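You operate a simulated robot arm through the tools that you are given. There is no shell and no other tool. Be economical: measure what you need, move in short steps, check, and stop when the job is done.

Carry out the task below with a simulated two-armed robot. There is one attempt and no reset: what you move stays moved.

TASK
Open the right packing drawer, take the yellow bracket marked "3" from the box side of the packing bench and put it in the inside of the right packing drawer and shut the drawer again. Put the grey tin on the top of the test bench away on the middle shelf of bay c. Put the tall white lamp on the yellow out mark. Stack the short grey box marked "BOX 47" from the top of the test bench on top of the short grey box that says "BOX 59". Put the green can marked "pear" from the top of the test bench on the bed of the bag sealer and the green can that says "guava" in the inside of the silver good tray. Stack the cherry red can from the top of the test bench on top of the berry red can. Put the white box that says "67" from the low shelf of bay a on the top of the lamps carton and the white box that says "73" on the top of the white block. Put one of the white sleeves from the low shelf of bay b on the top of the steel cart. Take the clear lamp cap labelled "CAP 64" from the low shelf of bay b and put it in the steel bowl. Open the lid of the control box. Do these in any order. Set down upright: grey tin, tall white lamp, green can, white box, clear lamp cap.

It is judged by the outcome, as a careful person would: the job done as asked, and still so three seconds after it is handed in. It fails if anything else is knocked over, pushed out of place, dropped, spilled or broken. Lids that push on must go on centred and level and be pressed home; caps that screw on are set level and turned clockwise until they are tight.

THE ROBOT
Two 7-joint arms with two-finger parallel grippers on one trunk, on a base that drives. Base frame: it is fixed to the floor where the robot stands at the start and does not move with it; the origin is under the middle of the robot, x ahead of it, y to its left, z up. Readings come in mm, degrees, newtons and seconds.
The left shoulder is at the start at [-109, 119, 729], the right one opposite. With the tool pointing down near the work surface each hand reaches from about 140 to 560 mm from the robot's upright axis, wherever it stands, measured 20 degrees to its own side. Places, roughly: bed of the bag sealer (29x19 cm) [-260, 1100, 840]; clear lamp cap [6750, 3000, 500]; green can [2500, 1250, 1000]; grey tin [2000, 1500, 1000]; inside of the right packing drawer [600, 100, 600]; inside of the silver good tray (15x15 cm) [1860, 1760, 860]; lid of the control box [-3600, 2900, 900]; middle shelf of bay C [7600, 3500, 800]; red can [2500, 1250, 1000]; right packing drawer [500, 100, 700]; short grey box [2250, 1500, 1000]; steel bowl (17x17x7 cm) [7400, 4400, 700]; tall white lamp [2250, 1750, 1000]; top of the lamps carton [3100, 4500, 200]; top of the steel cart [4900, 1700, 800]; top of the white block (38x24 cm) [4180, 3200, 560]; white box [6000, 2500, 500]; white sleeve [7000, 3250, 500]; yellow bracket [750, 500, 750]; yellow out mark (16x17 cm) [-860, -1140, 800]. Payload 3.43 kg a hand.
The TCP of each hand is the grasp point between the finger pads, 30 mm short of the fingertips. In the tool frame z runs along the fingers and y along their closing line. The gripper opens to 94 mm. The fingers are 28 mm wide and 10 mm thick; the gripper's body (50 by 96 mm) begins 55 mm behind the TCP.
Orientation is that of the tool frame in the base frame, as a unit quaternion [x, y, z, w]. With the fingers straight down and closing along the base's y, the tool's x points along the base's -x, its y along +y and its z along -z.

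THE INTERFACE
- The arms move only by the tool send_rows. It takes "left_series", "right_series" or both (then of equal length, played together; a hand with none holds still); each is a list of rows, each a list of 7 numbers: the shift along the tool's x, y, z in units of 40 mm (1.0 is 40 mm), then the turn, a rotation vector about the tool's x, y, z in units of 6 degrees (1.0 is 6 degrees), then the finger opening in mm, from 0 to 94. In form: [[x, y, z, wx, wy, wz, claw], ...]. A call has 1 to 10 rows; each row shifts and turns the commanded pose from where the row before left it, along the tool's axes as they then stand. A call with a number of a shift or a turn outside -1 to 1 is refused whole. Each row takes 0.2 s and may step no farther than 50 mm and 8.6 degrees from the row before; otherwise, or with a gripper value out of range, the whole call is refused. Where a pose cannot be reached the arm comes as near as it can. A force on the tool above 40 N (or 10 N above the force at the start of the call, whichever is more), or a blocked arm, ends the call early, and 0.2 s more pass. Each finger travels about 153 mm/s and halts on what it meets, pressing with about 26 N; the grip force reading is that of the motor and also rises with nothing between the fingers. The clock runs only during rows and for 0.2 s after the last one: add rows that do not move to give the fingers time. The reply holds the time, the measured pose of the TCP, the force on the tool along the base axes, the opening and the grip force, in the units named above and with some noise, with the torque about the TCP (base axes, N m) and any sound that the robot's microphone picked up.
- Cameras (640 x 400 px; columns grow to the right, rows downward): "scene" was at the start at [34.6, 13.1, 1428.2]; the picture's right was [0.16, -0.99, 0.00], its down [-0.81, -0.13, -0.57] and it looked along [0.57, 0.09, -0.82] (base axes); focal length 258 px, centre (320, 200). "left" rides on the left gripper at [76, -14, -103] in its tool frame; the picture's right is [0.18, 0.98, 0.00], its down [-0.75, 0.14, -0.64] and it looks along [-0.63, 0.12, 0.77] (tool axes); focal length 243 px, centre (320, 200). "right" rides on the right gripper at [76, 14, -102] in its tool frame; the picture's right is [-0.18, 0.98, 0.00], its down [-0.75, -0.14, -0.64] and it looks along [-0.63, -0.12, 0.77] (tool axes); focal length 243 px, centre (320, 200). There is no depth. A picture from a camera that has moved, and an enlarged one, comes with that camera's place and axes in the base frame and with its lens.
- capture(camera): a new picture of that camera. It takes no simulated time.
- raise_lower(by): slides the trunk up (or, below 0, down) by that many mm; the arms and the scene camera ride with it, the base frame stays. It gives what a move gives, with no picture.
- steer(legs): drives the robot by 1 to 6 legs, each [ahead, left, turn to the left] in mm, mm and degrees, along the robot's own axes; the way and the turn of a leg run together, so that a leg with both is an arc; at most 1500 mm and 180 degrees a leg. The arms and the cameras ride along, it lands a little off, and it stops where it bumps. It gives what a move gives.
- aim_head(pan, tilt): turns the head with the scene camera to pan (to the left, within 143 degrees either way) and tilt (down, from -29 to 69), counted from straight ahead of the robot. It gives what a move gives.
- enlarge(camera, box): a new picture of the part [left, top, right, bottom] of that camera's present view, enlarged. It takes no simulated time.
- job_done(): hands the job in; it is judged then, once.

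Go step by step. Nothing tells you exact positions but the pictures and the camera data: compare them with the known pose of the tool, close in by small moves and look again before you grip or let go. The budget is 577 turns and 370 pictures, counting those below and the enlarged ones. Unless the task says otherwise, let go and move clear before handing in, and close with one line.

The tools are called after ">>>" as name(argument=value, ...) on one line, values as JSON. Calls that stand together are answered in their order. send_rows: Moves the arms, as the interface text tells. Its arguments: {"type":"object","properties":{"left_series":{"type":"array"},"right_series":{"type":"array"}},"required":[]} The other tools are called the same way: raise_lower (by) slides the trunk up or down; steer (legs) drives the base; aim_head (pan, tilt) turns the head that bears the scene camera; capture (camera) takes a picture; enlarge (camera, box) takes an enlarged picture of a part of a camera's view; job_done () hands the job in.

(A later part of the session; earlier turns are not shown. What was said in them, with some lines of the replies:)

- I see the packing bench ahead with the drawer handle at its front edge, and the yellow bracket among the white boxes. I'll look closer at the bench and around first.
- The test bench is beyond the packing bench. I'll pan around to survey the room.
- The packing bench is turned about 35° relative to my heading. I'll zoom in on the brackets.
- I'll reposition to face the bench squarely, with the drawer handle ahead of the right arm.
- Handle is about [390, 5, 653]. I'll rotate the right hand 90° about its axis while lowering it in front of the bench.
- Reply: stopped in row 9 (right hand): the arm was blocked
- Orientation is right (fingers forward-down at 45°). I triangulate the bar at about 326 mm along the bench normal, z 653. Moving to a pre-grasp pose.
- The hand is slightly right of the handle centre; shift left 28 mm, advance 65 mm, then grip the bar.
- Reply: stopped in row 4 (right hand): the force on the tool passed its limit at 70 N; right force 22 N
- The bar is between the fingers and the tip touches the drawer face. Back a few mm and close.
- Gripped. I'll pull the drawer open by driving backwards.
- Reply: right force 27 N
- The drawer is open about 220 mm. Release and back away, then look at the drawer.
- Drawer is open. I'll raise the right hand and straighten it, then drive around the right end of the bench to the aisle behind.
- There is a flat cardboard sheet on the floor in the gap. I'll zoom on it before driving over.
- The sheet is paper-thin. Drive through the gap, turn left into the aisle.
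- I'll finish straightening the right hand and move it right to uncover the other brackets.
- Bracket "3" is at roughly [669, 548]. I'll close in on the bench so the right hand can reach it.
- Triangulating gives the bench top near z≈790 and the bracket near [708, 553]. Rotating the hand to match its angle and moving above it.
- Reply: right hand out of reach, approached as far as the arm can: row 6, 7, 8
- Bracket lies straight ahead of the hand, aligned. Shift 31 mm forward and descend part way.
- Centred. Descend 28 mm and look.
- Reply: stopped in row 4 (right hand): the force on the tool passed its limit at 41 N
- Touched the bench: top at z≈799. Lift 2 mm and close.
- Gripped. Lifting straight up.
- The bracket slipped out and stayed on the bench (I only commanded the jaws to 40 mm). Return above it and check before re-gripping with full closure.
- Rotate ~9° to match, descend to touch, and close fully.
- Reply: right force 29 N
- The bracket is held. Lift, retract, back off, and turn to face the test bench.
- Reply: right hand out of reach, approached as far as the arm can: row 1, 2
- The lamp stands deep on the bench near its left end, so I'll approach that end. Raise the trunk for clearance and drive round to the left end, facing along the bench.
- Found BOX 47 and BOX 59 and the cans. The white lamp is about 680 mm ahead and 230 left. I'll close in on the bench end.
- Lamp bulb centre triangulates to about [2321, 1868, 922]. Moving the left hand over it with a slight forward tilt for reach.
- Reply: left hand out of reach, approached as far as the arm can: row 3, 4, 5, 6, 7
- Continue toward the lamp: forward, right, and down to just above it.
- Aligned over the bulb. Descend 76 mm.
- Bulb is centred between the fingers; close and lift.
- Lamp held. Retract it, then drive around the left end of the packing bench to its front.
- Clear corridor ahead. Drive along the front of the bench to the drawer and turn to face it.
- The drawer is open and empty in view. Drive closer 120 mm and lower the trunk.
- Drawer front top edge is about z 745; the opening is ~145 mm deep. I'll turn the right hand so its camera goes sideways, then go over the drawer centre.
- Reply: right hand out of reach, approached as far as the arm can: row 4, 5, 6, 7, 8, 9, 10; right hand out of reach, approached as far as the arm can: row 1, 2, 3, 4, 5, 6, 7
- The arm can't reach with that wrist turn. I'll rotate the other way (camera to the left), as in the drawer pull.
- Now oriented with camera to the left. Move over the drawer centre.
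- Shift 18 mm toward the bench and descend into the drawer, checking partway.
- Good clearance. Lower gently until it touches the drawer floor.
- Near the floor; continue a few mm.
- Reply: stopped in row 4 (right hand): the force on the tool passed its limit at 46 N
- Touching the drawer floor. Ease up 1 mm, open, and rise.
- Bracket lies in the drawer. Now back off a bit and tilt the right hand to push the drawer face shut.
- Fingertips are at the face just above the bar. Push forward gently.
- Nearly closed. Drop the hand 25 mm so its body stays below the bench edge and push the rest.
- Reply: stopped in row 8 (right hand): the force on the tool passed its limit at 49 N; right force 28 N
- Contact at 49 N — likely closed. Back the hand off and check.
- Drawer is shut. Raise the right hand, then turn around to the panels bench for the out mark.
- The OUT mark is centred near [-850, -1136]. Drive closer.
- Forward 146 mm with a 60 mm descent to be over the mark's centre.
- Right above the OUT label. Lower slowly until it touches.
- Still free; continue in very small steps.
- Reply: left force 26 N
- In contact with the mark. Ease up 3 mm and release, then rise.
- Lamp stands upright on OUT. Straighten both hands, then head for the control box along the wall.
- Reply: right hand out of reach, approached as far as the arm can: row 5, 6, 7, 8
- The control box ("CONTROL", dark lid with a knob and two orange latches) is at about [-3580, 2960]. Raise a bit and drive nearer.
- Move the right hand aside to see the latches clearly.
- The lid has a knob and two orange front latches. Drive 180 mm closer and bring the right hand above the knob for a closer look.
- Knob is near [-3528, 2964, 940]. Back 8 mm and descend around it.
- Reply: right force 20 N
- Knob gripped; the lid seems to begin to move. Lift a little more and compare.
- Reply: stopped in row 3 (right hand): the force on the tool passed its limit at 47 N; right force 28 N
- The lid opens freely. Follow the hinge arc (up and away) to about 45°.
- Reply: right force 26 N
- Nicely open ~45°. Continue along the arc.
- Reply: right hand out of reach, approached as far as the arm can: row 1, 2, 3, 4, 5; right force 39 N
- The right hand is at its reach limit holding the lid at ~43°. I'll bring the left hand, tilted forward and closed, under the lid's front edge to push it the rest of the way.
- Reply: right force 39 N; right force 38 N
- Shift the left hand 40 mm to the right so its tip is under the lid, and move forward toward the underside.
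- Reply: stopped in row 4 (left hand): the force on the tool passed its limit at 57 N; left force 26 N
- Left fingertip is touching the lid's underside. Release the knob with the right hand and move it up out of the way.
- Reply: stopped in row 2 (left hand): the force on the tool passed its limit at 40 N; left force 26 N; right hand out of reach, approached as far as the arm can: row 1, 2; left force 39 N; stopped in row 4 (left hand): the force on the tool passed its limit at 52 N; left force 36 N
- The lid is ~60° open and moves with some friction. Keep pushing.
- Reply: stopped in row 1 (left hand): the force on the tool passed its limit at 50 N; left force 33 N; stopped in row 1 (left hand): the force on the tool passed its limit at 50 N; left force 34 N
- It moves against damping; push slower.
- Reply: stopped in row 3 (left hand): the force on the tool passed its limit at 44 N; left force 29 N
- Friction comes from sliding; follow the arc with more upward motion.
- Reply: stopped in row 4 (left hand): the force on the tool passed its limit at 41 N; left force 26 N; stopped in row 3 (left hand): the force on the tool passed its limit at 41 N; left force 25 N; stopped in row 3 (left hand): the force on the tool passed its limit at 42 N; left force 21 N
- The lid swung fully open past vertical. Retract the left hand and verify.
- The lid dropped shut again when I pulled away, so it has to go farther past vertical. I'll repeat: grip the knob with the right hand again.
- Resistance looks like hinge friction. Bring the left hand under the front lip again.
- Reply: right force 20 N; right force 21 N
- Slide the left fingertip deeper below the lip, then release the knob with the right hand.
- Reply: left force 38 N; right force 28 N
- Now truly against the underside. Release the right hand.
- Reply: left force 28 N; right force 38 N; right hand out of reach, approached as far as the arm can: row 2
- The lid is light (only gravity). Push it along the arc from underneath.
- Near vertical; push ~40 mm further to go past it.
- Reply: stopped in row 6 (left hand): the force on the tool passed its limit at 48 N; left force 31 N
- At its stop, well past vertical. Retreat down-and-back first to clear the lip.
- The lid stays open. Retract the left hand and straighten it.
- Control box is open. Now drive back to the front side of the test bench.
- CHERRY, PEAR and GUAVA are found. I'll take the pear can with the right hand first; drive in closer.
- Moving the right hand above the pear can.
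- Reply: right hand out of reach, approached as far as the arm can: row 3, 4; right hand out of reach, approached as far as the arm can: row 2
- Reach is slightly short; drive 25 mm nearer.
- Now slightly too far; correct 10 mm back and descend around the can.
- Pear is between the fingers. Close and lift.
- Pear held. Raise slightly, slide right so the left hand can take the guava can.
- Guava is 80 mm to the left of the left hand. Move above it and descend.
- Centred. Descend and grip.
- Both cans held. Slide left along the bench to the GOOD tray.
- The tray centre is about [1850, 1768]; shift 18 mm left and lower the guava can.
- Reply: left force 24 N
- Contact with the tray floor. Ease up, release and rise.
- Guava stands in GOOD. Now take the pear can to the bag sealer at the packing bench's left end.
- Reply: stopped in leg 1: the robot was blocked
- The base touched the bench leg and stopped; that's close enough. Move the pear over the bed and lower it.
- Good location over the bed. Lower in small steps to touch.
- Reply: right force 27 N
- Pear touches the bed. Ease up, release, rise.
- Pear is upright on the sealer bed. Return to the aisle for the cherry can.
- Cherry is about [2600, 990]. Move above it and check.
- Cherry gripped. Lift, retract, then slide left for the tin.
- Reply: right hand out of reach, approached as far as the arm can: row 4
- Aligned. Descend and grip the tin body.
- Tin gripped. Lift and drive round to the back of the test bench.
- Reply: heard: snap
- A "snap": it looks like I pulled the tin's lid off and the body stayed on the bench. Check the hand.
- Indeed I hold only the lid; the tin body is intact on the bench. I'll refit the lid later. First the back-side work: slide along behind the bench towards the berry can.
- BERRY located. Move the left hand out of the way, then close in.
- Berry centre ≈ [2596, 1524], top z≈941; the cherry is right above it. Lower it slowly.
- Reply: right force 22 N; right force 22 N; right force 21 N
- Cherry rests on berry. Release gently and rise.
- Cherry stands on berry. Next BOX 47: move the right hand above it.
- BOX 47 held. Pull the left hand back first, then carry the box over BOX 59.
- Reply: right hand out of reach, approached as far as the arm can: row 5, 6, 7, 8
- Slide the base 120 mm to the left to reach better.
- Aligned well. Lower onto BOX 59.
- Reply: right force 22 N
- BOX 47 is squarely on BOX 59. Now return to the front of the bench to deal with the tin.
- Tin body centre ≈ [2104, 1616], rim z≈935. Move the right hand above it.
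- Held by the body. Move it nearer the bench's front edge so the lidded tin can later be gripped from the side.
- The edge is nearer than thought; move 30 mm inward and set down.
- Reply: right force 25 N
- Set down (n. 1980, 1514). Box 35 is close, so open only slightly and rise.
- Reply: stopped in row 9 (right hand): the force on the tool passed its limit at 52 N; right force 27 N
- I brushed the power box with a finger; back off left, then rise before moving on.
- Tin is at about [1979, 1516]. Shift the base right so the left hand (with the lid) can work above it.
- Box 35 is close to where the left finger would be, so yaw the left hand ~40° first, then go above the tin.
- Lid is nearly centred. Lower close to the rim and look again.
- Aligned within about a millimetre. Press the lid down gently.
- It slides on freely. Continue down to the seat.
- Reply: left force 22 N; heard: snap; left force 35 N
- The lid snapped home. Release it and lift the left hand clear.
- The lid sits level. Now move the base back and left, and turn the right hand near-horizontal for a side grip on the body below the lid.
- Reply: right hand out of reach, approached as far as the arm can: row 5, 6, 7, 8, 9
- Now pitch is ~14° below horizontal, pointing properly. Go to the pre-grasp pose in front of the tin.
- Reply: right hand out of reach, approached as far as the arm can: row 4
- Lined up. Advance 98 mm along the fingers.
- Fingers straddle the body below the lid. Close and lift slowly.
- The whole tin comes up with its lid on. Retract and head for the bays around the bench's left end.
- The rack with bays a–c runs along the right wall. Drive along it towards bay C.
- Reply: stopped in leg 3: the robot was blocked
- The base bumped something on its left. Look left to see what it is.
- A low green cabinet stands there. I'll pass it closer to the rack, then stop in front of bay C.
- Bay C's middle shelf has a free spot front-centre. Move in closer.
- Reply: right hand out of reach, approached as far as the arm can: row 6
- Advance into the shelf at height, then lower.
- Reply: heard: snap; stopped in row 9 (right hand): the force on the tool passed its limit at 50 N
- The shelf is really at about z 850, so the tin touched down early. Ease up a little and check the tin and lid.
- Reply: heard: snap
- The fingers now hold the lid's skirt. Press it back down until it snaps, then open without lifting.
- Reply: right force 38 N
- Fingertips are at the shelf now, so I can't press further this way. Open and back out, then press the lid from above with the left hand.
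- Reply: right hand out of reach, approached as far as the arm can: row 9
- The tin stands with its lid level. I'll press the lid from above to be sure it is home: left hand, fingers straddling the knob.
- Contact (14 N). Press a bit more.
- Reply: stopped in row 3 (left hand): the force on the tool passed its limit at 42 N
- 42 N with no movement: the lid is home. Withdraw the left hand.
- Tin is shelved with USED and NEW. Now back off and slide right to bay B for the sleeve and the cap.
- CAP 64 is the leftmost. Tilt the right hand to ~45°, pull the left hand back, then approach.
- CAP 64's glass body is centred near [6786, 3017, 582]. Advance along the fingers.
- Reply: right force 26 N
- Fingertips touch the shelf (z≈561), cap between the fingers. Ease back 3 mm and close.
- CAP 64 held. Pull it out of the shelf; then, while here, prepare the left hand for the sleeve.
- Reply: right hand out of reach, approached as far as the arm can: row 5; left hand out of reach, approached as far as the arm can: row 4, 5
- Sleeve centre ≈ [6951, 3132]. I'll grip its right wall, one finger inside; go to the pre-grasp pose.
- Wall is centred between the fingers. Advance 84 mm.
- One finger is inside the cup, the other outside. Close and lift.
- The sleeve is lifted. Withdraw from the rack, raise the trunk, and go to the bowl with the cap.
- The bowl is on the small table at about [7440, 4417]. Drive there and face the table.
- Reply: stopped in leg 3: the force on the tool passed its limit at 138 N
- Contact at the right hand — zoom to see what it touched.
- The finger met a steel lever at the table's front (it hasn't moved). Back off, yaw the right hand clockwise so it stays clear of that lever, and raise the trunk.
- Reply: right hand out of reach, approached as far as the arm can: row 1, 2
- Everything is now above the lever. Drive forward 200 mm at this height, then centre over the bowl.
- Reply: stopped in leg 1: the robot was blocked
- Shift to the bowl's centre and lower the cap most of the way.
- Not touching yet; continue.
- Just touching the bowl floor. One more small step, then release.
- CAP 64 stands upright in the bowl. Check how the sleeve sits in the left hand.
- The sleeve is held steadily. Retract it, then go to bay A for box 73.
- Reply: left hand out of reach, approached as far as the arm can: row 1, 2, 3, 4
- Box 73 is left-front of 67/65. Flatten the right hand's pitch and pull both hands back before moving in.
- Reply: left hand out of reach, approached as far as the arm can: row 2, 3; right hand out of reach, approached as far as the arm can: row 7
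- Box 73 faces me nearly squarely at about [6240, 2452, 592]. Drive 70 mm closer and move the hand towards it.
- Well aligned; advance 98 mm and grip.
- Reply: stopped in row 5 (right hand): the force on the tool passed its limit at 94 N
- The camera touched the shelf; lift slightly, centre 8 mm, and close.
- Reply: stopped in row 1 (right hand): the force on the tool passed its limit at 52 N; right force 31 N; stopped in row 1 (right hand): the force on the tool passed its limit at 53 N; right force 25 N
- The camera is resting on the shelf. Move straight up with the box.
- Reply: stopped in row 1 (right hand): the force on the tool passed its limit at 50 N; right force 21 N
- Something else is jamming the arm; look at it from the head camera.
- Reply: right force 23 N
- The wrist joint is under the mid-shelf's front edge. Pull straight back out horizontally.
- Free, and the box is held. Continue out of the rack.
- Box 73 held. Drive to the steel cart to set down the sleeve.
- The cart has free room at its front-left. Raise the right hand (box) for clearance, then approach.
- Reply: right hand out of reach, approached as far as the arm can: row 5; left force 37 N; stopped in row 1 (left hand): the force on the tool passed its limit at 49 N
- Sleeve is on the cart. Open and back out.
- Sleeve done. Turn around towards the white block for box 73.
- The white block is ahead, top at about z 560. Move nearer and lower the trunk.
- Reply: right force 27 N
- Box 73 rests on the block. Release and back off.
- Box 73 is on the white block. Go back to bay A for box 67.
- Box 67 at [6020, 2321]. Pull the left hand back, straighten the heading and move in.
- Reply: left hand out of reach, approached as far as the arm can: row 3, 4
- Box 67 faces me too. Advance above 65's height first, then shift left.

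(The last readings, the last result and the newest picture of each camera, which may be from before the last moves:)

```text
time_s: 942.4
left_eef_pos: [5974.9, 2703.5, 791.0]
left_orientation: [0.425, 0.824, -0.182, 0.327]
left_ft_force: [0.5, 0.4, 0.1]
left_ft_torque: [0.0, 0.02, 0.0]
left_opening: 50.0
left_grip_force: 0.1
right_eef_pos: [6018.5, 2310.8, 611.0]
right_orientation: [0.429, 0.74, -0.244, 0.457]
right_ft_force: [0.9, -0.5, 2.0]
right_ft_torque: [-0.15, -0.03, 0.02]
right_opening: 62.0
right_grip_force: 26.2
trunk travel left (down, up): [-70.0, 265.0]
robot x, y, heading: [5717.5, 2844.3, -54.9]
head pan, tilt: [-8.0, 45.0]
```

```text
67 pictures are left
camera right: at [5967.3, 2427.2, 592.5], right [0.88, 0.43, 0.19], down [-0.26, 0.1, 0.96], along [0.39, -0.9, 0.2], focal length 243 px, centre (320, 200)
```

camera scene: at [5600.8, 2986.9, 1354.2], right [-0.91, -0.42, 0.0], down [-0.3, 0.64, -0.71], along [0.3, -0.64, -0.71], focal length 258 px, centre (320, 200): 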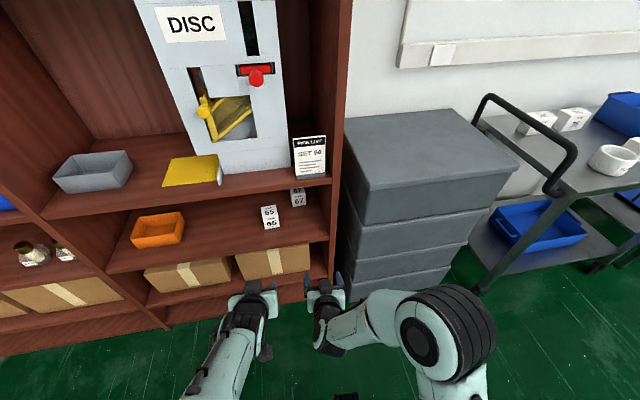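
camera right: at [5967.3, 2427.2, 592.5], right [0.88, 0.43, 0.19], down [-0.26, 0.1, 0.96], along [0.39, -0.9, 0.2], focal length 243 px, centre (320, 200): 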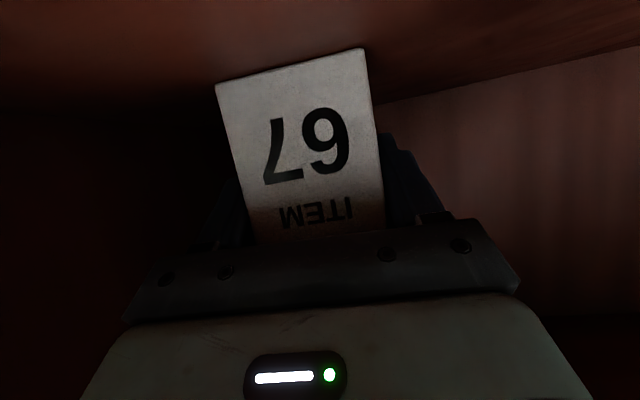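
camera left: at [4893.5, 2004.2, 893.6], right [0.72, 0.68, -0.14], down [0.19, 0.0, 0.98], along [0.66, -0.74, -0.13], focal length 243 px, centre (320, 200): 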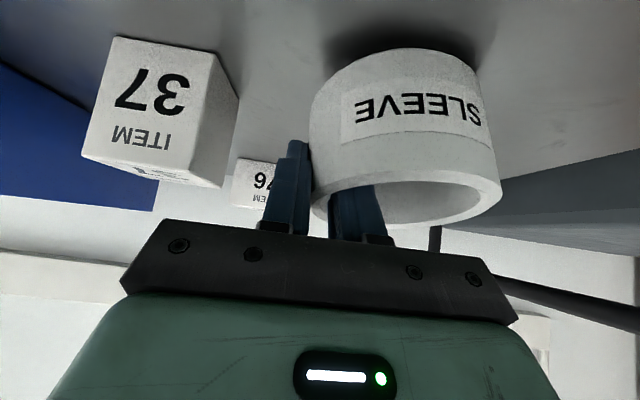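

Gripped cleanly. Lift a little, retreat with a right shift past 65.

>>> send_rows(right_series=[[-0.25, 0, -0.13, 0, 0, 0, 20], [-0.35, 0, -0.2, 0, 0, 0, 20], [0.3, -0.2, -0.7, 0, 0, 0, 20], [0.4, -0.35, -0.8, 0, 0, 0, 20], [0.4, -0.2, -0.85, 0, 0, 0, 20], [0.4, 0, -0.85, 0, 0, 0, 20], [0.4, 0, -0.85, 0, 0, 0, 20], [0.4, 0, -0.85, 0, 0, 0, 20], [0, 0, 0, 0, 0, 0, 20]])

>>> capture(camera="right")

```text
time_s: 944.4
left_eef_pos: [5974.1, 2703.5, 791.1]
left_orientation: [0.424, 0.825, -0.18, 0.328]
left_ft_force: [-0.2, 0.3, 0.4]
left_ft_torque: [0.04, 0.0, 0.0]
left_opening: 49.8
left_grip_force: 0.1
right_eef_pos: [5880.1, 2481.7, 647.4]
right_orientation: [0.428, 0.74, -0.243, 0.458]
right_ft_force: [-0.6, -0.1, -0.8]
right_ft_torque: [-0.02, 0.02, 0.0]
right_opening: 62.0
right_grip_force: 26.1
trunk travel left (down, up): [-70.0, 265.0]
robot x, y, heading: [5716.4, 2846.2, -54.8]
head pan, tilt: [-8.0, 45.0]
```

```text
66 pictures are left
camera right: at [5828.0, 2598.2, 628.0], right [0.88, 0.43, 0.19], down [-0.26, 0.1, 0.96], along [0.39, -0.9, 0.2], focal length 243 px, centre (320, 200)
```

right: 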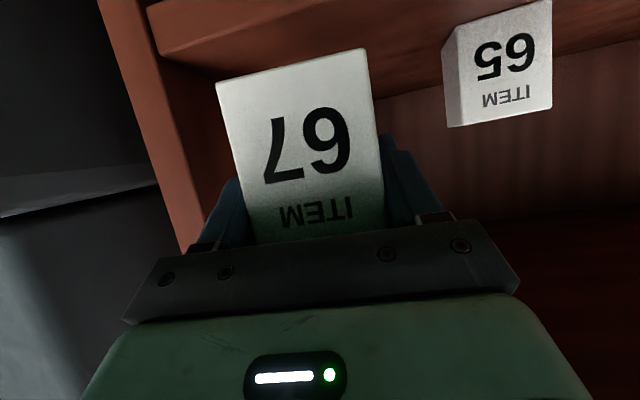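

Box 67 held; 65 undisturbed. Drive round the white block to the near end of the lamps carton.

>>> steer(legs=[[-350, 0, 0], [0, -1000, 0], [0, -565, 0], [0, 0, 180], [1000, 0, 0], [300, 0, 0]])

>>> aim_head(pan=-15, tilt=45)

>>> capture(camera="scene")

```text
time_s: 974.1
left_eef_pos: [3220.9, 3406.6, 791.1]
left_orientation: [0.829, -0.417, -0.328, -0.177]
left_ft_force: [0.1, 0.1, -0.5]
left_ft_torque: [0.01, -0.03, -0.02]
left_opening: 49.8
left_grip_force: 0.1
right_eef_pos: [3312.6, 3630.4, 647.5]
right_orientation: [0.744, -0.422, -0.459, -0.239]
right_ft_force: [0.5, 0.7, -1.0]
right_ft_torque: [0.0, -0.04, 0.0]
right_opening: 61.8
right_grip_force: 25.6
trunk travel left (down, up): [-70.0, 265.0]
robot x, y, heading: [3481.2, 3270.8, 126.2]
head pan, tilt: [-8.0, 45.0]
```

```text
time_s: 974.8
left_eef_pos: [3221.4, 3406.6, 791.3]
left_orientation: [0.828, -0.418, -0.329, -0.178]
left_ft_force: [0.0, 0.4, -0.6]
left_ft_torque: [-0.01, 0.04, 0.02]
left_opening: 50.2
left_grip_force: 0.1
right_eef_pos: [3311.8, 3629.9, 646.8]
right_orientation: [0.744, -0.422, -0.459, -0.24]
right_ft_force: [-0.1, 0.0, -1.3]
right_ft_torque: [-0.02, 0.0, 0.04]
right_opening: 61.9
right_grip_force: 26.4
trunk travel left (down, up): [-70.0, 265.0]
robot x, y, heading: [3480.0, 3273.5, 126.1]
head pan, tilt: [-15.0, 45.0]
```

```text
65 pictures are left
camera scene: at [3458.1, 3338.3, 1354.2], right [0.93, 0.36, 0.0], down [0.25, -0.66, -0.71], along [-0.25, 0.66, -0.71], focal length 258 px, centre (320, 200)
```

scene: 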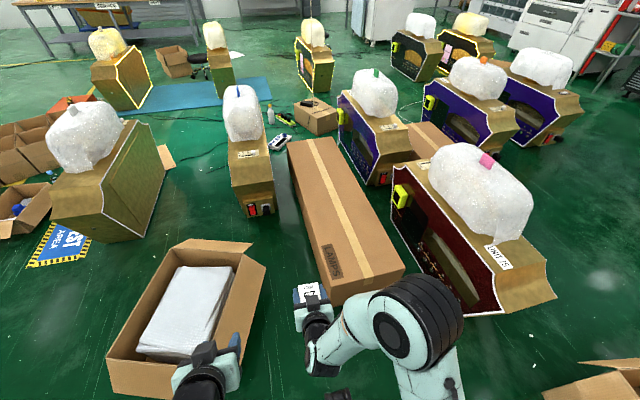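

The LAMPS carton's near end is ahead-right. Shift right and forward.

>>> steer(legs=[[0, -335, -1], [200, 0, 0]])

>>> raise_lower(by=-70)

>>> aim_head(pan=-5, tilt=55)

>>> capture(camera="scene")

```text
time_s: 977.6
left_eef_pos: [3432.0, 3564.5, 792.5]
left_orientation: [0.824, -0.427, -0.327, -0.181]
left_ft_force: [0.8, -0.2, 0.5]
left_ft_torque: [-0.01, 0.0, -0.03]
left_opening: 50.1
left_grip_force: 0.1
right_eef_pos: [3527.8, 3786.9, 647.4]
right_orientation: [0.739, -0.431, -0.457, -0.245]
right_ft_force: [0.7, -0.4, -0.8]
right_ft_torque: [-0.02, -0.05, -0.03]
right_opening: 61.7
right_grip_force: 25.7
trunk travel left (down, up): [-70.0, 265.0]
robot x, y, heading: [3690.8, 3424.4, 124.6]
head pan, tilt: [-15.0, 45.0]
stopped in leg 1: the robot was blocked; the commanded pose is now the measured one
```

```text
time_s: 978.9
left_eef_pos: [3398.6, 3587.9, 737.7]
left_orientation: [0.833, -0.427, -0.304, -0.176]
left_ft_force: [-0.2, -0.8, -0.2]
left_ft_torque: [0.01, -0.01, -0.03]
left_opening: 50.0
left_grip_force: 0.1
right_eef_pos: [3506.8, 3798.5, 587.7]
right_orientation: [0.75, -0.431, -0.438, -0.244]
right_ft_force: [0.2, -1.0, -0.9]
right_ft_torque: [0.01, 0.01, 0.01]
right_opening: 61.5
right_grip_force: 26.0
trunk travel left (down, up): [-27.0, 308.0]
robot x, y, heading: [3687.6, 3427.4, 124.9]
head pan, tilt: [-15.0, 45.0]
stopped: the arm was blocked; the commanded pose is now the measured one
```

```text
time_s: 979.6
left_eef_pos: [3398.9, 3589.4, 737.0]
left_orientation: [0.833, -0.427, -0.303, -0.178]
left_ft_force: [-1.0, 0.8, -0.4]
left_ft_torque: [-0.01, -0.01, 0.01]
left_opening: 50.0
left_grip_force: 0.0
right_eef_pos: [3506.6, 3800.8, 586.8]
right_orientation: [0.75, -0.431, -0.437, -0.245]
right_ft_force: [-0.4, 0.6, -0.2]
right_ft_torque: [0.01, 0.01, 0.01]
right_opening: 61.6
right_grip_force: 25.6
trunk travel left (down, up): [-27.0, 308.0]
robot x, y, heading: [3686.4, 3426.8, 124.7]
head pan, tilt: [-5.0, 55.0]
```

```text
64 pictures are left
camera scene: at [3599.4, 3521.9, 1295.4], right [0.87, 0.5, 0.02], down [0.43, -0.72, -0.54], along [-0.25, 0.48, -0.84], focal length 258 px, centre (320, 200)
```

scene: 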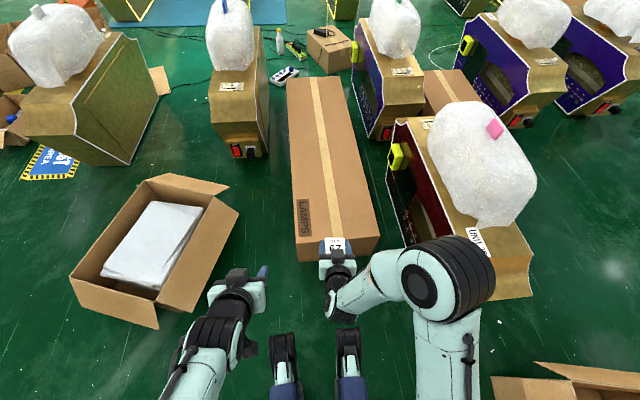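

The elbow is fouling the boxes at the right. Raise the trunk (a straighter arm keeps the elbow in) and back off a little.

>>> raise_lower(by=200)

>>> steer(legs=[[0, 60, 0]])

>>> capture(camera="scene")

>>> aim_head(pan=-130, tilt=45)

>>> capture(camera="scene")

```text
time_s: 981.7
left_eef_pos: [3429.7, 3570.0, 948.7]
left_orientation: [0.825, -0.427, -0.324, -0.178]
left_ft_force: [0.1, -0.4, 1.2]
left_ft_torque: [0.0, 0.0, -0.01]
left_opening: 50.0
left_grip_force: 0.1
right_eef_pos: [3532.1, 3783.8, 798.2]
right_orientation: [0.738, -0.43, -0.457, -0.245]
right_ft_force: [-0.1, -0.4, -0.7]
right_ft_torque: [0.0, 0.0, -0.01]
right_opening: 61.9
right_grip_force: 25.1
trunk travel left (down, up): [-227.0, 108.0]
robot x, y, heading: [3691.3, 3422.9, 124.9]
head pan, tilt: [-5.0, 55.0]
```

```text
time_s: 982.9
left_eef_pos: [3380.3, 3536.5, 948.7]
left_orientation: [0.824, -0.428, -0.324, -0.18]
left_ft_force: [-0.3, -0.2, 0.0]
left_ft_torque: [0.02, -0.01, 0.0]
left_opening: 50.1
left_grip_force: 0.1
right_eef_pos: [3482.9, 3749.3, 798.2]
right_orientation: [0.739, -0.43, -0.457, -0.245]
right_ft_force: [-0.5, -0.5, -0.8]
right_ft_torque: [0.01, -0.02, 0.03]
right_opening: 61.8
right_grip_force: 26.3
trunk travel left (down, up): [-227.0, 108.0]
robot x, y, heading: [3640.9, 3389.5, 125.0]
head pan, tilt: [-5.0, 55.0]
```

```text
63 pictures are left
camera scene: at [3627.1, 3418.4, 1503.3], right [0.87, 0.5, 0.0], down [0.41, -0.71, -0.57], along [-0.29, 0.5, -0.82], focal length 258 px, centre (320, 200)
```

scene: 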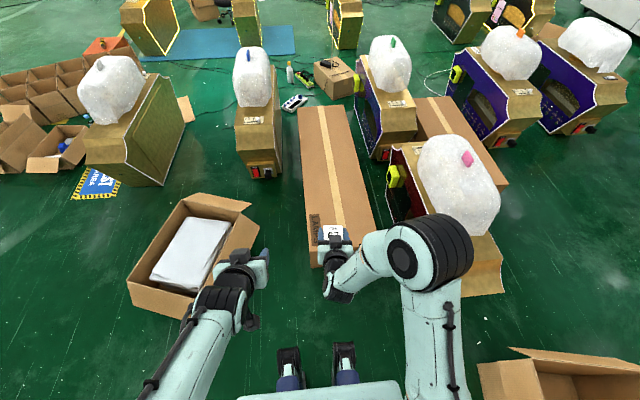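

```text
time_s: 985.0
left_eef_pos: [3380.6, 3536.2, 948.1]
left_orientation: [0.825, -0.427, -0.324, -0.178]
left_ft_force: [-0.6, -0.2, -0.2]
left_ft_torque: [0.01, 0.01, -0.03]
left_opening: 49.9
left_grip_force: 0.1
right_eef_pos: [3482.2, 3750.3, 798.4]
right_orientation: [0.739, -0.43, -0.457, -0.244]
right_ft_force: [-0.8, -0.3, -1.7]
right_ft_torque: [0.04, -0.01, -0.01]
right_opening: 61.7
right_grip_force: 25.8
trunk travel left (down, up): [-227.0, 108.0]
robot x, y, heading: [3638.6, 3389.6, 124.6]
head pan, tilt: [-130.0, 45.0]
```

```text
62 pictures are left
camera scene: at [3744.4, 3349.0, 1516.8], right [-0.09, -1.0, 0.0], down [-0.7, 0.06, -0.71], along [0.7, -0.06, -0.71], focal length 258 px, centre (320, 200)
```

scene: 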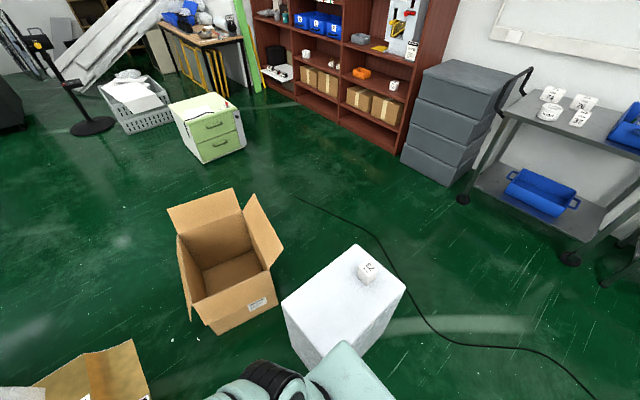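

The white block and box 73 are still fine. Look closely at the carton's near end to get its height.

>>> aim_head(pan=0, tilt=50)

>>> enlarge(camera="scene", box=[240, 100, 440, 300])

>>> capture(camera="right")

```text
time_s: 987.1
left_eef_pos: [3380.6, 3536.8, 949.0]
left_orientation: [0.825, -0.427, -0.324, -0.178]
left_ft_force: [-0.3, -0.2, -1.2]
left_ft_torque: [0.02, 0.0, 0.0]
left_opening: 50.0
left_grip_force: 0.2
right_eef_pos: [3482.3, 3749.3, 798.7]
right_orientation: [0.739, -0.431, -0.457, -0.245]
right_ft_force: [0.4, 0.1, -0.1]
right_ft_torque: [-0.02, 0.03, 0.0]
right_opening: 61.5
right_grip_force: 26.4
trunk travel left (down, up): [-227.0, 108.0]
robot x, y, heading: [3637.5, 3393.6, 125.0]
head pan, tilt: [0.0, 50.0]
```

```text
2.00 times, centred on (340, 200) of scene
camera zoom: at [3619.5, 3419.4, 1509.8], right [0.82, 0.57, 0.0], down [0.44, -0.63, -0.64], along [-0.37, 0.53, -0.77], focal length 517 px, centre (280, 200)
```

zoom: 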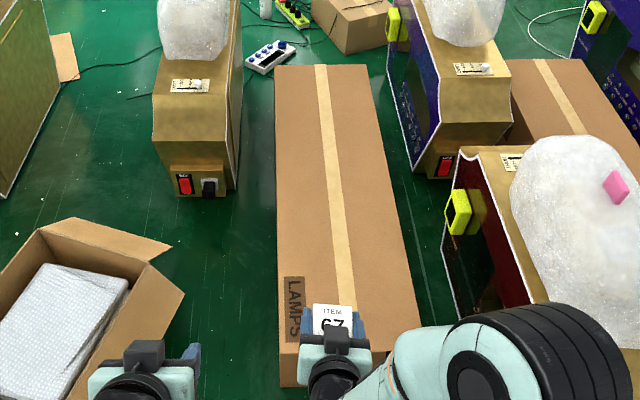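

```text
60 pictures are left
camera right: at [3534.7, 3633.8, 779.1], right [-0.88, -0.42, 0.19], down [0.26, -0.1, 0.96], along [-0.39, 0.9, 0.2], focal length 243 px, centre (320, 200)
```

right: 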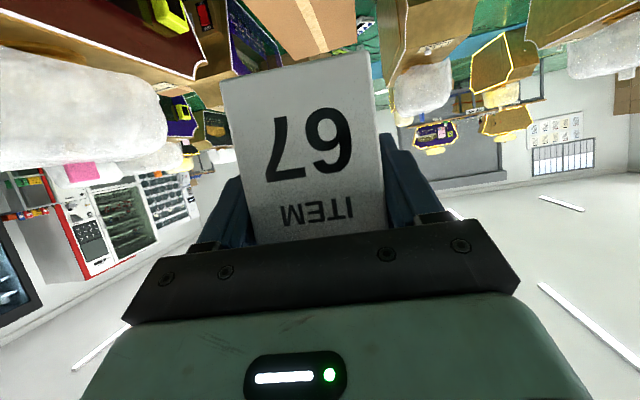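

Carton top is at about z 270, near end at ~600 mm. Drive forward 240 mm and lower the box in steps.

>>> steer(legs=[[240, 0, 0]])

>>> send_rows(right_series=[[0.88, 0, 0.46, 0, 0, 0, 20], [0.88, 0, 0.46, 0, 0, 0, 20], [0.88, 0, 0.46, 0, 0, 0, 20], [0.88, 0, 0.46, 0, 0, 0, 20], [0.88, 0, 0.46, 0, 0, 0, 20], [0.88, 0, 0.46, 0, 0, 0, 20], [0, 0, 0, 0, 0, 0, 20]])

>>> capture(camera="scene")

```text
time_s: 988.9
left_eef_pos: [3242.9, 3732.2, 947.2]
left_orientation: [0.825, -0.428, -0.324, -0.178]
left_ft_force: [-0.5, -0.3, 0.3]
left_ft_torque: [0.03, 0.0, 0.0]
left_opening: 49.8
left_grip_force: 0.0
right_eef_pos: [3346.4, 3945.4, 797.0]
right_orientation: [0.739, -0.431, -0.456, -0.245]
right_ft_force: [0.0, 0.3, 0.1]
right_ft_torque: [-0.02, 0.01, 0.0]
right_opening: 61.8
right_grip_force: 26.5
trunk travel left (down, up): [-227.0, 108.0]
robot x, y, heading: [3503.9, 3582.9, 124.5]
head pan, tilt: [0.0, 50.0]
```

```text
time_s: 990.5
left_eef_pos: [3245.3, 3730.5, 948.2]
left_orientation: [0.825, -0.427, -0.323, -0.178]
left_ft_force: [-0.4, 0.2, 0.5]
left_ft_torque: [0.01, -0.03, 0.0]
left_opening: 50.1
left_grip_force: 0.0
right_eef_pos: [3339.8, 3940.2, 560.6]
right_orientation: [0.739, -0.431, -0.457, -0.245]
right_ft_force: [-0.2, -0.4, -0.3]
right_ft_torque: [-0.04, 0.03, 0.01]
right_opening: 61.7
right_grip_force: 25.6
trunk travel left (down, up): [-227.0, 108.0]
robot x, y, heading: [3502.1, 3585.2, 124.8]
head pan, tilt: [0.0, 50.0]
```

```text
59 pictures are left
camera scene: at [3483.4, 3614.6, 1509.9], right [0.82, 0.57, 0.0], down [0.44, -0.63, -0.64], along [-0.37, 0.53, -0.77], focal length 258 px, centre (320, 200)
```

scene: 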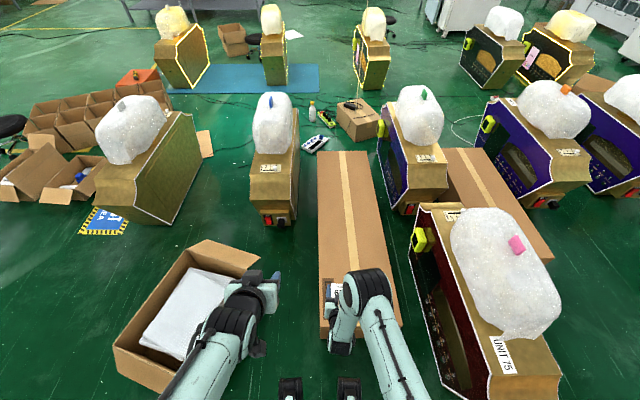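

>>> send_rows(right_series=[[-0.34, -0.22, 0.64, 0, 0, 0, 20], [-0.34, -0.22, 0.64, 0, 0, 0, 20], [-0.34, -0.22, 0.64, 0, 0, 0, 20], [0.86, 0, 0.45, 0, 0, 0, 20], [0.86, 0, 0.45, 0, 0, 0, 20], [0.86, 0, 0.45, 0, 0, 0, 20], [0.86, 0, 0.45, 0, 0, 0, 20], [0.6, 0, 0.3, 0, 0, 0, 20], [0, 0, 0, 0, 0, 0, 20]])

>>> enlarge(camera="scene", box=[260, 220, 440, 360])

>>> capture(camera="right")

```text
time_s: 992.5
left_eef_pos: [3244.6, 3731.3, 948.3]
left_orientation: [0.825, -0.427, -0.324, -0.178]
left_ft_force: [0.5, -0.1, -0.1]
left_ft_torque: [0.02, 0.0, 0.0]
left_opening: 50.1
left_grip_force: 0.0
right_eef_pos: [3312.7, 4024.5, 377.2]
right_orientation: [0.739, -0.431, -0.456, -0.244]
right_ft_force: [0.5, -0.2, -1.3]
right_ft_torque: [0.02, -0.01, -0.04]
right_opening: 61.7
right_grip_force: 25.8
trunk travel left (down, up): [-227.0, 108.0]
robot x, y, heading: [3501.0, 3583.2, 124.7]
head pan, tilt: [0.0, 50.0]
```

```text
2.86 times, centred on (350, 290) of scene
camera zoom: at [3483.3, 3614.8, 1509.9], right [0.82, 0.57, 0.0], down [0.44, -0.63, -0.64], along [-0.37, 0.53, -0.77], focal length 738 px, centre (234, -57)
```

zoom: 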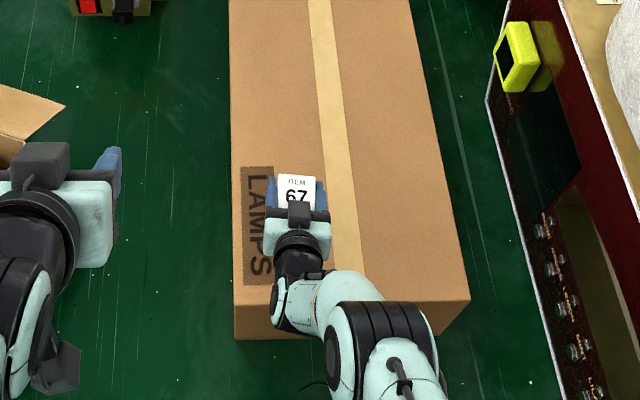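

```text
57 pictures are left
camera right: at [3365.2, 3909.5, 358.3], right [-0.88, -0.42, 0.19], down [0.26, -0.1, 0.96], along [-0.39, 0.9, 0.2], focal length 243 px, centre (320, 200)
```

right: 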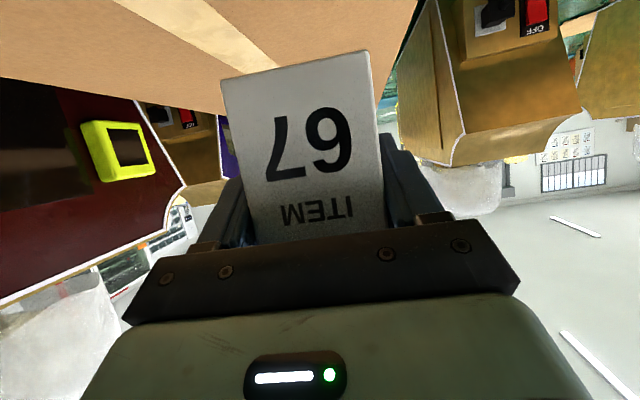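

Well placed over the carton top. Lower slowly.

>>> send_rows(right_series=[[0.4, 0, 0.21, 0, 0, 0, 20], [0.25, 0, 0.13, 0, 0, 0, 20], [0.15, 0, 0.08, 0, 0, 0, 20], [0.1, 0, 0.05, 0, 0, 0, 20], [0, 0, 0, 0, 0, 0, 20]])

>>> send_rows(right_series=[[0.08, 0, 0.04, 0, 0, 0, 20], [0.08, 0, 0.04, 0, 0, 0, 20], [0.08, 0, 0.04, 0, 0, 0, 20], [0, 0, 0, 0, 0, 0, 20]])

>>> capture(camera="right")

```text
time_s: 993.7
left_eef_pos: [3243.7, 3731.5, 948.0]
left_orientation: [0.825, -0.427, -0.324, -0.178]
left_ft_force: [-0.4, 0.4, 1.1]
left_ft_torque: [0.03, 0.02, -0.01]
left_opening: 49.7
left_grip_force: 0.1
right_eef_pos: [3315.1, 4027.1, 363.6]
right_orientation: [0.739, -0.43, -0.457, -0.244]
right_ft_force: [-0.4, 0.4, 0.4]
right_ft_torque: [-0.01, 0.0, 0.02]
right_opening: 61.5
right_grip_force: 25.9
right hand out of reach, approached as far as the arm can: row 1, 2, 3, 4
trunk travel left (down, up): [-227.0, 108.0]
robot x, y, heading: [3498.8, 3586.1, 125.2]
head pan, tilt: [0.0, 50.0]
```

```text
time_s: 994.7
left_eef_pos: [3244.3, 3730.2, 948.6]
left_orientation: [0.825, -0.427, -0.324, -0.178]
left_ft_force: [-0.4, 0.3, -0.6]
left_ft_torque: [-0.01, 0.02, 0.0]
left_opening: 50.1
left_grip_force: 0.0
right_eef_pos: [3315.4, 4027.2, 363.3]
right_orientation: [0.739, -0.43, -0.458, -0.245]
right_ft_force: [0.3, -0.8, -1.6]
right_ft_torque: [0.0, 0.0, 0.03]
right_opening: 61.8
right_grip_force: 25.8
right hand out of reach, approached as far as the arm can: row 1, 2, 3
trunk travel left (down, up): [-227.0, 108.0]
robot x, y, heading: [3502.4, 3584.1, 124.7]
head pan, tilt: [0.0, 50.0]
```

```text
56 pictures are left
camera right: at [3367.7, 3911.3, 344.7], right [-0.88, -0.42, 0.19], down [0.26, -0.1, 0.96], along [-0.39, 0.9, 0.2], focal length 243 px, centre (320, 200)
```

right: 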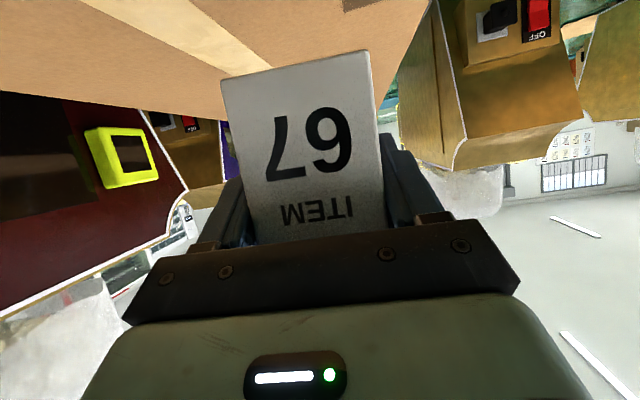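

Arm limit reached; use the trunk to lower the rest gently.

>>> raise_lower(by=-25)

>>> raise_lower(by=-8)

>>> capture(camera="right")

```text
time_s: 995.4
left_eef_pos: [3243.8, 3731.8, 922.9]
left_orientation: [0.825, -0.428, -0.324, -0.179]
left_ft_force: [0.6, 0.4, 0.0]
left_ft_torque: [0.02, 0.01, 0.0]
left_opening: 49.8
left_grip_force: 0.0
right_eef_pos: [3316.0, 4027.2, 340.9]
right_orientation: [0.74, -0.43, -0.457, -0.244]
right_ft_force: [0.6, 0.3, -0.3]
right_ft_torque: [0.01, 0.01, -0.01]
right_opening: 61.9
right_grip_force: 26.1
trunk travel left (down, up): [-202.0, 133.0]
robot x, y, heading: [3505.2, 3583.8, 125.0]
head pan, tilt: [0.0, 50.0]
```

```text
time_s: 996.0
left_eef_pos: [3243.4, 3731.6, 915.3]
left_orientation: [0.825, -0.427, -0.324, -0.178]
left_ft_force: [0.7, 0.4, 0.3]
left_ft_torque: [0.04, -0.01, 0.01]
left_opening: 50.1
left_grip_force: 0.1
right_eef_pos: [3316.0, 4027.4, 332.6]
right_orientation: [0.74, -0.431, -0.456, -0.244]
right_ft_force: [-0.5, -0.4, -0.6]
right_ft_torque: [0.02, -0.03, 0.02]
right_opening: 61.9
right_grip_force: 25.9
trunk travel left (down, up): [-194.0, 141.0]
robot x, y, heading: [3506.7, 3588.2, 124.7]
head pan, tilt: [0.0, 50.0]
```

```text
55 pictures are left
camera right: at [3368.6, 3911.1, 313.4], right [-0.88, -0.42, 0.19], down [0.26, -0.1, 0.96], along [-0.39, 0.9, 0.2], focal length 243 px, centre (320, 200)
```

right: 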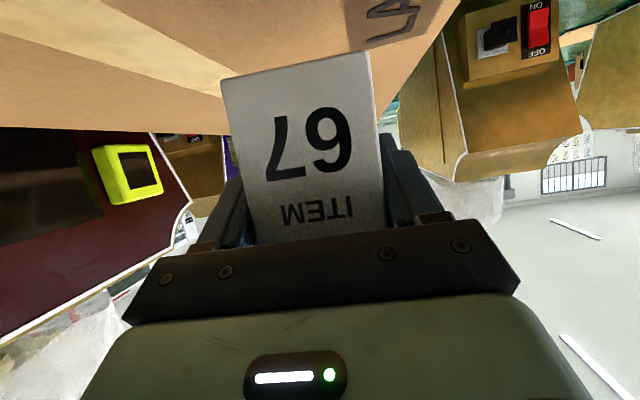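

>>> raise_lower(by=-8)

>>> raise_lower(by=-6)

>>> raise_lower(by=-5)

>>> raise_lower(by=-5)

>>> capture(camera="right")

```text
time_s: 996.5
left_eef_pos: [3243.9, 3730.8, 906.0]
left_orientation: [0.825, -0.428, -0.323, -0.179]
left_ft_force: [0.1, 0.2, -0.3]
left_ft_torque: [0.01, -0.04, 0.01]
left_opening: 50.1
left_grip_force: 0.0
right_eef_pos: [3317.3, 4027.9, 324.1]
right_orientation: [0.74, -0.43, -0.456, -0.243]
right_ft_force: [0.3, 0.0, -1.3]
right_ft_torque: [-0.01, 0.01, -0.02]
right_opening: 61.8
right_grip_force: 26.4
trunk travel left (down, up): [-186.0, 149.0]
robot x, y, heading: [3503.5, 3584.1, 124.8]
head pan, tilt: [0.0, 50.0]
```

```text
time_s: 997.1
left_eef_pos: [3244.5, 3731.1, 901.5]
left_orientation: [0.825, -0.427, -0.323, -0.178]
left_ft_force: [-0.3, -0.7, 0.3]
left_ft_torque: [0.03, -0.01, 0.03]
left_opening: 49.9
left_grip_force: 0.0
right_eef_pos: [3316.2, 4025.8, 319.4]
right_orientation: [0.74, -0.43, -0.456, -0.243]
right_ft_force: [-0.1, -0.4, -1.6]
right_ft_torque: [0.03, -0.01, 0.01]
right_opening: 61.5
right_grip_force: 25.9
trunk travel left (down, up): [-180.0, 155.0]
robot x, y, heading: [3504.9, 3584.6, 124.6]
head pan, tilt: [0.0, 50.0]
```

```text
time_s: 997.6
left_eef_pos: [3244.2, 3730.5, 896.3]
left_orientation: [0.825, -0.428, -0.324, -0.179]
left_ft_force: [-0.2, 0.1, 0.1]
left_ft_torque: [0.02, -0.03, 0.05]
left_opening: 49.9
left_grip_force: 0.0
right_eef_pos: [3315.2, 4026.0, 313.9]
right_orientation: [0.74, -0.431, -0.456, -0.244]
right_ft_force: [0.4, 0.3, -1.7]
right_ft_torque: [-0.02, -0.01, 0.02]
right_opening: 61.8
right_grip_force: 25.9
trunk travel left (down, up): [-175.0, 160.0]
robot x, y, heading: [3502.3, 3585.8, 124.6]
head pan, tilt: [0.0, 50.0]
```

```text
time_s: 998.1
left_eef_pos: [3243.7, 3731.4, 889.8]
left_orientation: [0.825, -0.427, -0.324, -0.179]
left_ft_force: [-0.4, 0.4, 1.1]
left_ft_torque: [-0.02, -0.02, -0.03]
left_opening: 49.8
left_grip_force: 0.1
right_eef_pos: [3315.4, 4027.2, 309.5]
right_orientation: [0.739, -0.431, -0.456, -0.244]
right_ft_force: [0.6, -0.2, 0.0]
right_ft_torque: [0.01, -0.05, -0.01]
right_opening: 61.6
right_grip_force: 25.7
trunk travel left (down, up): [-170.0, 165.0]
robot x, y, heading: [3503.5, 3586.1, 124.7]
head pan, tilt: [0.0, 50.0]
```

```text
54 pictures are left
camera right: at [3369.0, 3910.8, 290.3], right [-0.88, -0.42, 0.19], down [0.26, -0.1, 0.96], along [-0.39, 0.9, 0.2], focal length 243 px, centre (320, 200)
```

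right: 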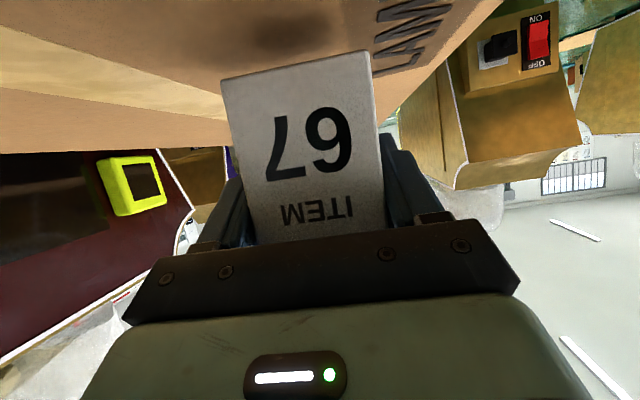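

>>> raise_lower(by=-5)

>>> raise_lower(by=-4)

>>> raise_lower(by=-4)

>>> capture(camera="right")

```text
time_s: 998.7
left_eef_pos: [3243.9, 3731.3, 885.1]
left_orientation: [0.825, -0.428, -0.324, -0.179]
left_ft_force: [-0.1, 0.2, -0.5]
left_ft_torque: [0.0, 0.0, 0.01]
left_opening: 49.9
left_grip_force: 0.1
right_eef_pos: [3316.9, 4026.6, 303.7]
right_orientation: [0.74, -0.432, -0.455, -0.244]
right_ft_force: [-0.1, 0.4, -0.7]
right_ft_torque: [0.03, 0.02, 0.03]
right_opening: 61.7
right_grip_force: 26.2
trunk travel left (down, up): [-165.0, 170.0]
robot x, y, heading: [3503.6, 3584.3, 124.7]
head pan, tilt: [0.0, 50.0]
```

```text
time_s: 999.2
left_eef_pos: [3243.8, 3730.9, 883.2]
left_orientation: [0.825, -0.428, -0.324, -0.178]
left_ft_force: [-0.5, 0.0, 0.3]
left_ft_torque: [-0.01, 0.04, 0.0]
left_opening: 50.1
left_grip_force: 0.0
right_eef_pos: [3316.2, 4027.6, 300.1]
right_orientation: [0.74, -0.431, -0.456, -0.244]
right_ft_force: [0.0, -0.1, -0.1]
right_ft_torque: [0.02, 0.02, 0.01]
right_opening: 61.5
right_grip_force: 26.2
trunk travel left (down, up): [-161.0, 174.0]
robot x, y, heading: [3500.8, 3586.7, 125.1]
head pan, tilt: [0.0, 50.0]
```

```text
time_s: 999.8
left_eef_pos: [3244.5, 3732.2, 879.7]
left_orientation: [0.825, -0.428, -0.323, -0.178]
left_ft_force: [0.8, 0.3, 1.0]
left_ft_torque: [0.02, 0.0, 0.0]
left_opening: 49.8
left_grip_force: 0.0
right_eef_pos: [3315.7, 4028.8, 295.7]
right_orientation: [0.74, -0.431, -0.456, -0.243]
right_ft_force: [0.3, -0.2, -0.6]
right_ft_torque: [0.01, 0.01, 0.0]
right_opening: 61.6
right_grip_force: 26.8
trunk travel left (down, up): [-157.0, 178.0]
robot x, y, heading: [3505.6, 3585.1, 124.7]
head pan, tilt: [0.0, 50.0]
```

```text
53 pictures are left
camera right: at [3369.0, 3910.7, 277.5], right [-0.88, -0.42, 0.19], down [0.26, -0.1, 0.96], along [-0.39, 0.9, 0.2], focal length 243 px, centre (320, 200)
```

right: 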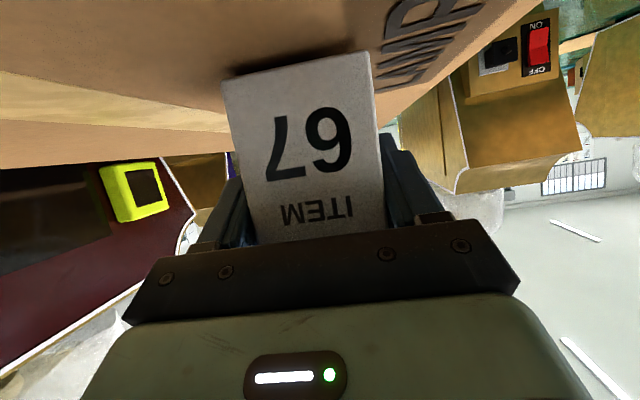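

>>> raise_lower(by=-3)

>>> raise_lower(by=-3)

>>> raise_lower(by=-2)

```text
time_s: 1000.3
left_eef_pos: [3244.3, 3731.4, 875.7]
left_orientation: [0.825, -0.427, -0.325, -0.179]
left_ft_force: [0.3, -0.8, -0.7]
left_ft_torque: [-0.02, 0.02, -0.01]
left_opening: 50.2
left_grip_force: 0.0
right_eef_pos: [3315.8, 4026.7, 293.4]
right_orientation: [0.74, -0.431, -0.456, -0.244]
right_ft_force: [0.5, -0.2, 0.1]
right_ft_torque: [0.04, -0.03, -0.02]
right_opening: 61.8
right_grip_force: 26.1
trunk travel left (down, up): [-154.0, 181.0]
robot x, y, heading: [3505.0, 3582.6, 124.9]
head pan, tilt: [0.0, 50.0]
```

```text
time_s: 1000.8
left_eef_pos: [3243.4, 3731.1, 872.1]
left_orientation: [0.825, -0.427, -0.325, -0.179]
left_ft_force: [1.0, -0.9, 0.5]
left_ft_torque: [0.0, 0.0, 0.0]
left_opening: 49.9
left_grip_force: 0.0
right_eef_pos: [3316.0, 4027.6, 293.5]
right_orientation: [0.738, -0.429, -0.459, -0.246]
right_ft_force: [0.4, -3.1, 16.2]
right_ft_torque: [0.09, -0.45, -0.07]
right_opening: 61.9
right_grip_force: 26.4
trunk travel left (down, up): [-151.0, 184.0]
robot x, y, heading: [3505.1, 3587.0, 124.8]
head pan, tilt: [0.0, 50.0]
```

```text
time_s: 1001.3
left_eef_pos: [3245.2, 3731.1, 870.3]
left_orientation: [0.825, -0.427, -0.324, -0.18]
left_ft_force: [-0.6, 0.7, 0.0]
left_ft_torque: [-0.02, -0.01, -0.02]
left_opening: 49.8
left_grip_force: 0.0
right_eef_pos: [3315.0, 4027.5, 292.1]
right_orientation: [0.738, -0.43, -0.458, -0.246]
right_ft_force: [-5.0, -5.1, 27.7]
right_ft_torque: [0.11, -0.48, -0.1]
right_opening: 62.3
right_grip_force: 25.8
trunk travel left (down, up): [-149.0, 186.0]
robot x, y, heading: [3505.3, 3584.2, 124.9]
head pan, tilt: [0.0, 50.0]
```

Touching. Open and lift away with the trunk.

>>> send_rows(right_series=[[0, 0, 0, 0, 0, 0, 50], [0, 0, 0, 0, 0, 0, 74], [0, 0, 0, 0, 0, 0, 82], [0, 0, 0, 0, 0, 0, 82]])

>>> raise_lower(by=100)

>>> steer(legs=[[-150, 0, 0]])

>>> enlarge(camera="scene", box=[260, 150, 440, 290])

```text
time_s: 1002.3
left_eef_pos: [3244.7, 3731.4, 870.2]
left_orientation: [0.825, -0.427, -0.324, -0.179]
left_ft_force: [0.1, -0.6, 0.1]
left_ft_torque: [0.0, -0.03, 0.01]
left_opening: 50.1
left_grip_force: 0.1
right_eef_pos: [3317.8, 4026.0, 288.3]
right_orientation: [0.741, -0.43, -0.455, -0.243]
right_ft_force: [0.4, 0.1, 0.3]
right_ft_torque: [0.01, 0.02, 0.01]
right_opening: 81.9
right_grip_force: 0.1
trunk travel left (down, up): [-149.0, 186.0]
robot x, y, heading: [3507.6, 3588.1, 124.8]
head pan, tilt: [0.0, 50.0]
```

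```text
time_s: 1003.6
left_eef_pos: [3244.0, 3731.3, 970.8]
left_orientation: [0.825, -0.428, -0.324, -0.179]
left_ft_force: [0.1, -1.0, -0.1]
left_ft_torque: [0.02, 0.0, -0.01]
left_opening: 50.0
left_grip_force: 0.0
right_eef_pos: [3317.4, 4026.6, 388.0]
right_orientation: [0.739, -0.43, -0.457, -0.244]
right_ft_force: [0.6, 0.2, 0.2]
right_ft_torque: [0.01, 0.02, 0.0]
right_opening: 81.9
right_grip_force: 0.0
trunk travel left (down, up): [-249.0, 86.0]
robot x, y, heading: [3504.5, 3584.4, 124.7]
head pan, tilt: [0.0, 50.0]
```

```text
time_s: 1005.0
left_eef_pos: [3330.0, 3607.6, 970.0]
left_orientation: [0.825, -0.427, -0.325, -0.178]
left_ft_force: [0.3, 0.1, 0.2]
left_ft_torque: [0.02, 0.01, 0.0]
left_opening: 50.1
left_grip_force: 0.1
right_eef_pos: [3402.8, 3903.6, 388.5]
right_orientation: [0.739, -0.43, -0.457, -0.244]
right_ft_force: [-0.2, -0.4, -1.0]
right_ft_torque: [0.01, 0.0, 0.05]
right_opening: 82.0
right_grip_force: 0.1
trunk travel left (down, up): [-249.0, 86.0]
robot x, y, heading: [3592.8, 3463.6, 124.8]
head pan, tilt: [0.0, 50.0]
```

```text
2.86 times, centred on (350, 220) of scene
camera zoom: at [3570.1, 3490.2, 1531.9], right [0.82, 0.57, 0.0], down [0.44, -0.63, -0.64], along [-0.37, 0.53, -0.77], focal length 738 px, centre (234, 143)
```

zoom: 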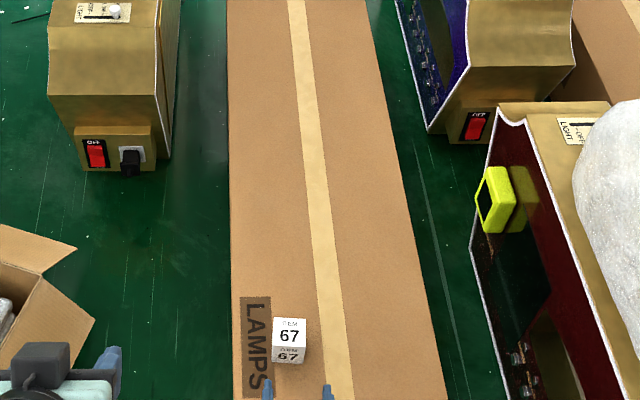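

All the tasks are complete and both hands are empty and clear. Handing in.

>>> steer(legs=[[-60, 0, 0]])

>>> job_done()

```text
time_s: 1006.0
left_eef_pos: [3364.5, 3558.4, 970.0]
left_orientation: [0.825, -0.427, -0.324, -0.18]
left_ft_force: [0.6, -0.5, 0.8]
left_ft_torque: [0.01, 0.04, 0.01]
left_opening: 49.9
left_grip_force: 0.1
right_eef_pos: [3436.9, 3854.5, 389.0]
right_orientation: [0.739, -0.431, -0.457, -0.245]
right_ft_force: [0.6, -0.3, -0.1]
right_ft_torque: [0.0, 0.0, 0.0]
right_opening: 82.0
right_grip_force: 0.1
trunk travel left (down, up): [-249.0, 86.0]
robot x, y, heading: [3621.6, 3418.2, 124.6]
head pan, tilt: [0.0, 50.0]
```

```text
The job is handed in.
```

All the listed moves are done and the job is handed in; along the way the tin's lid came off and was refitted, and I touched the power box, the green cabinet, the lever by the bowl and possibly the white block, none of which appeared to move.
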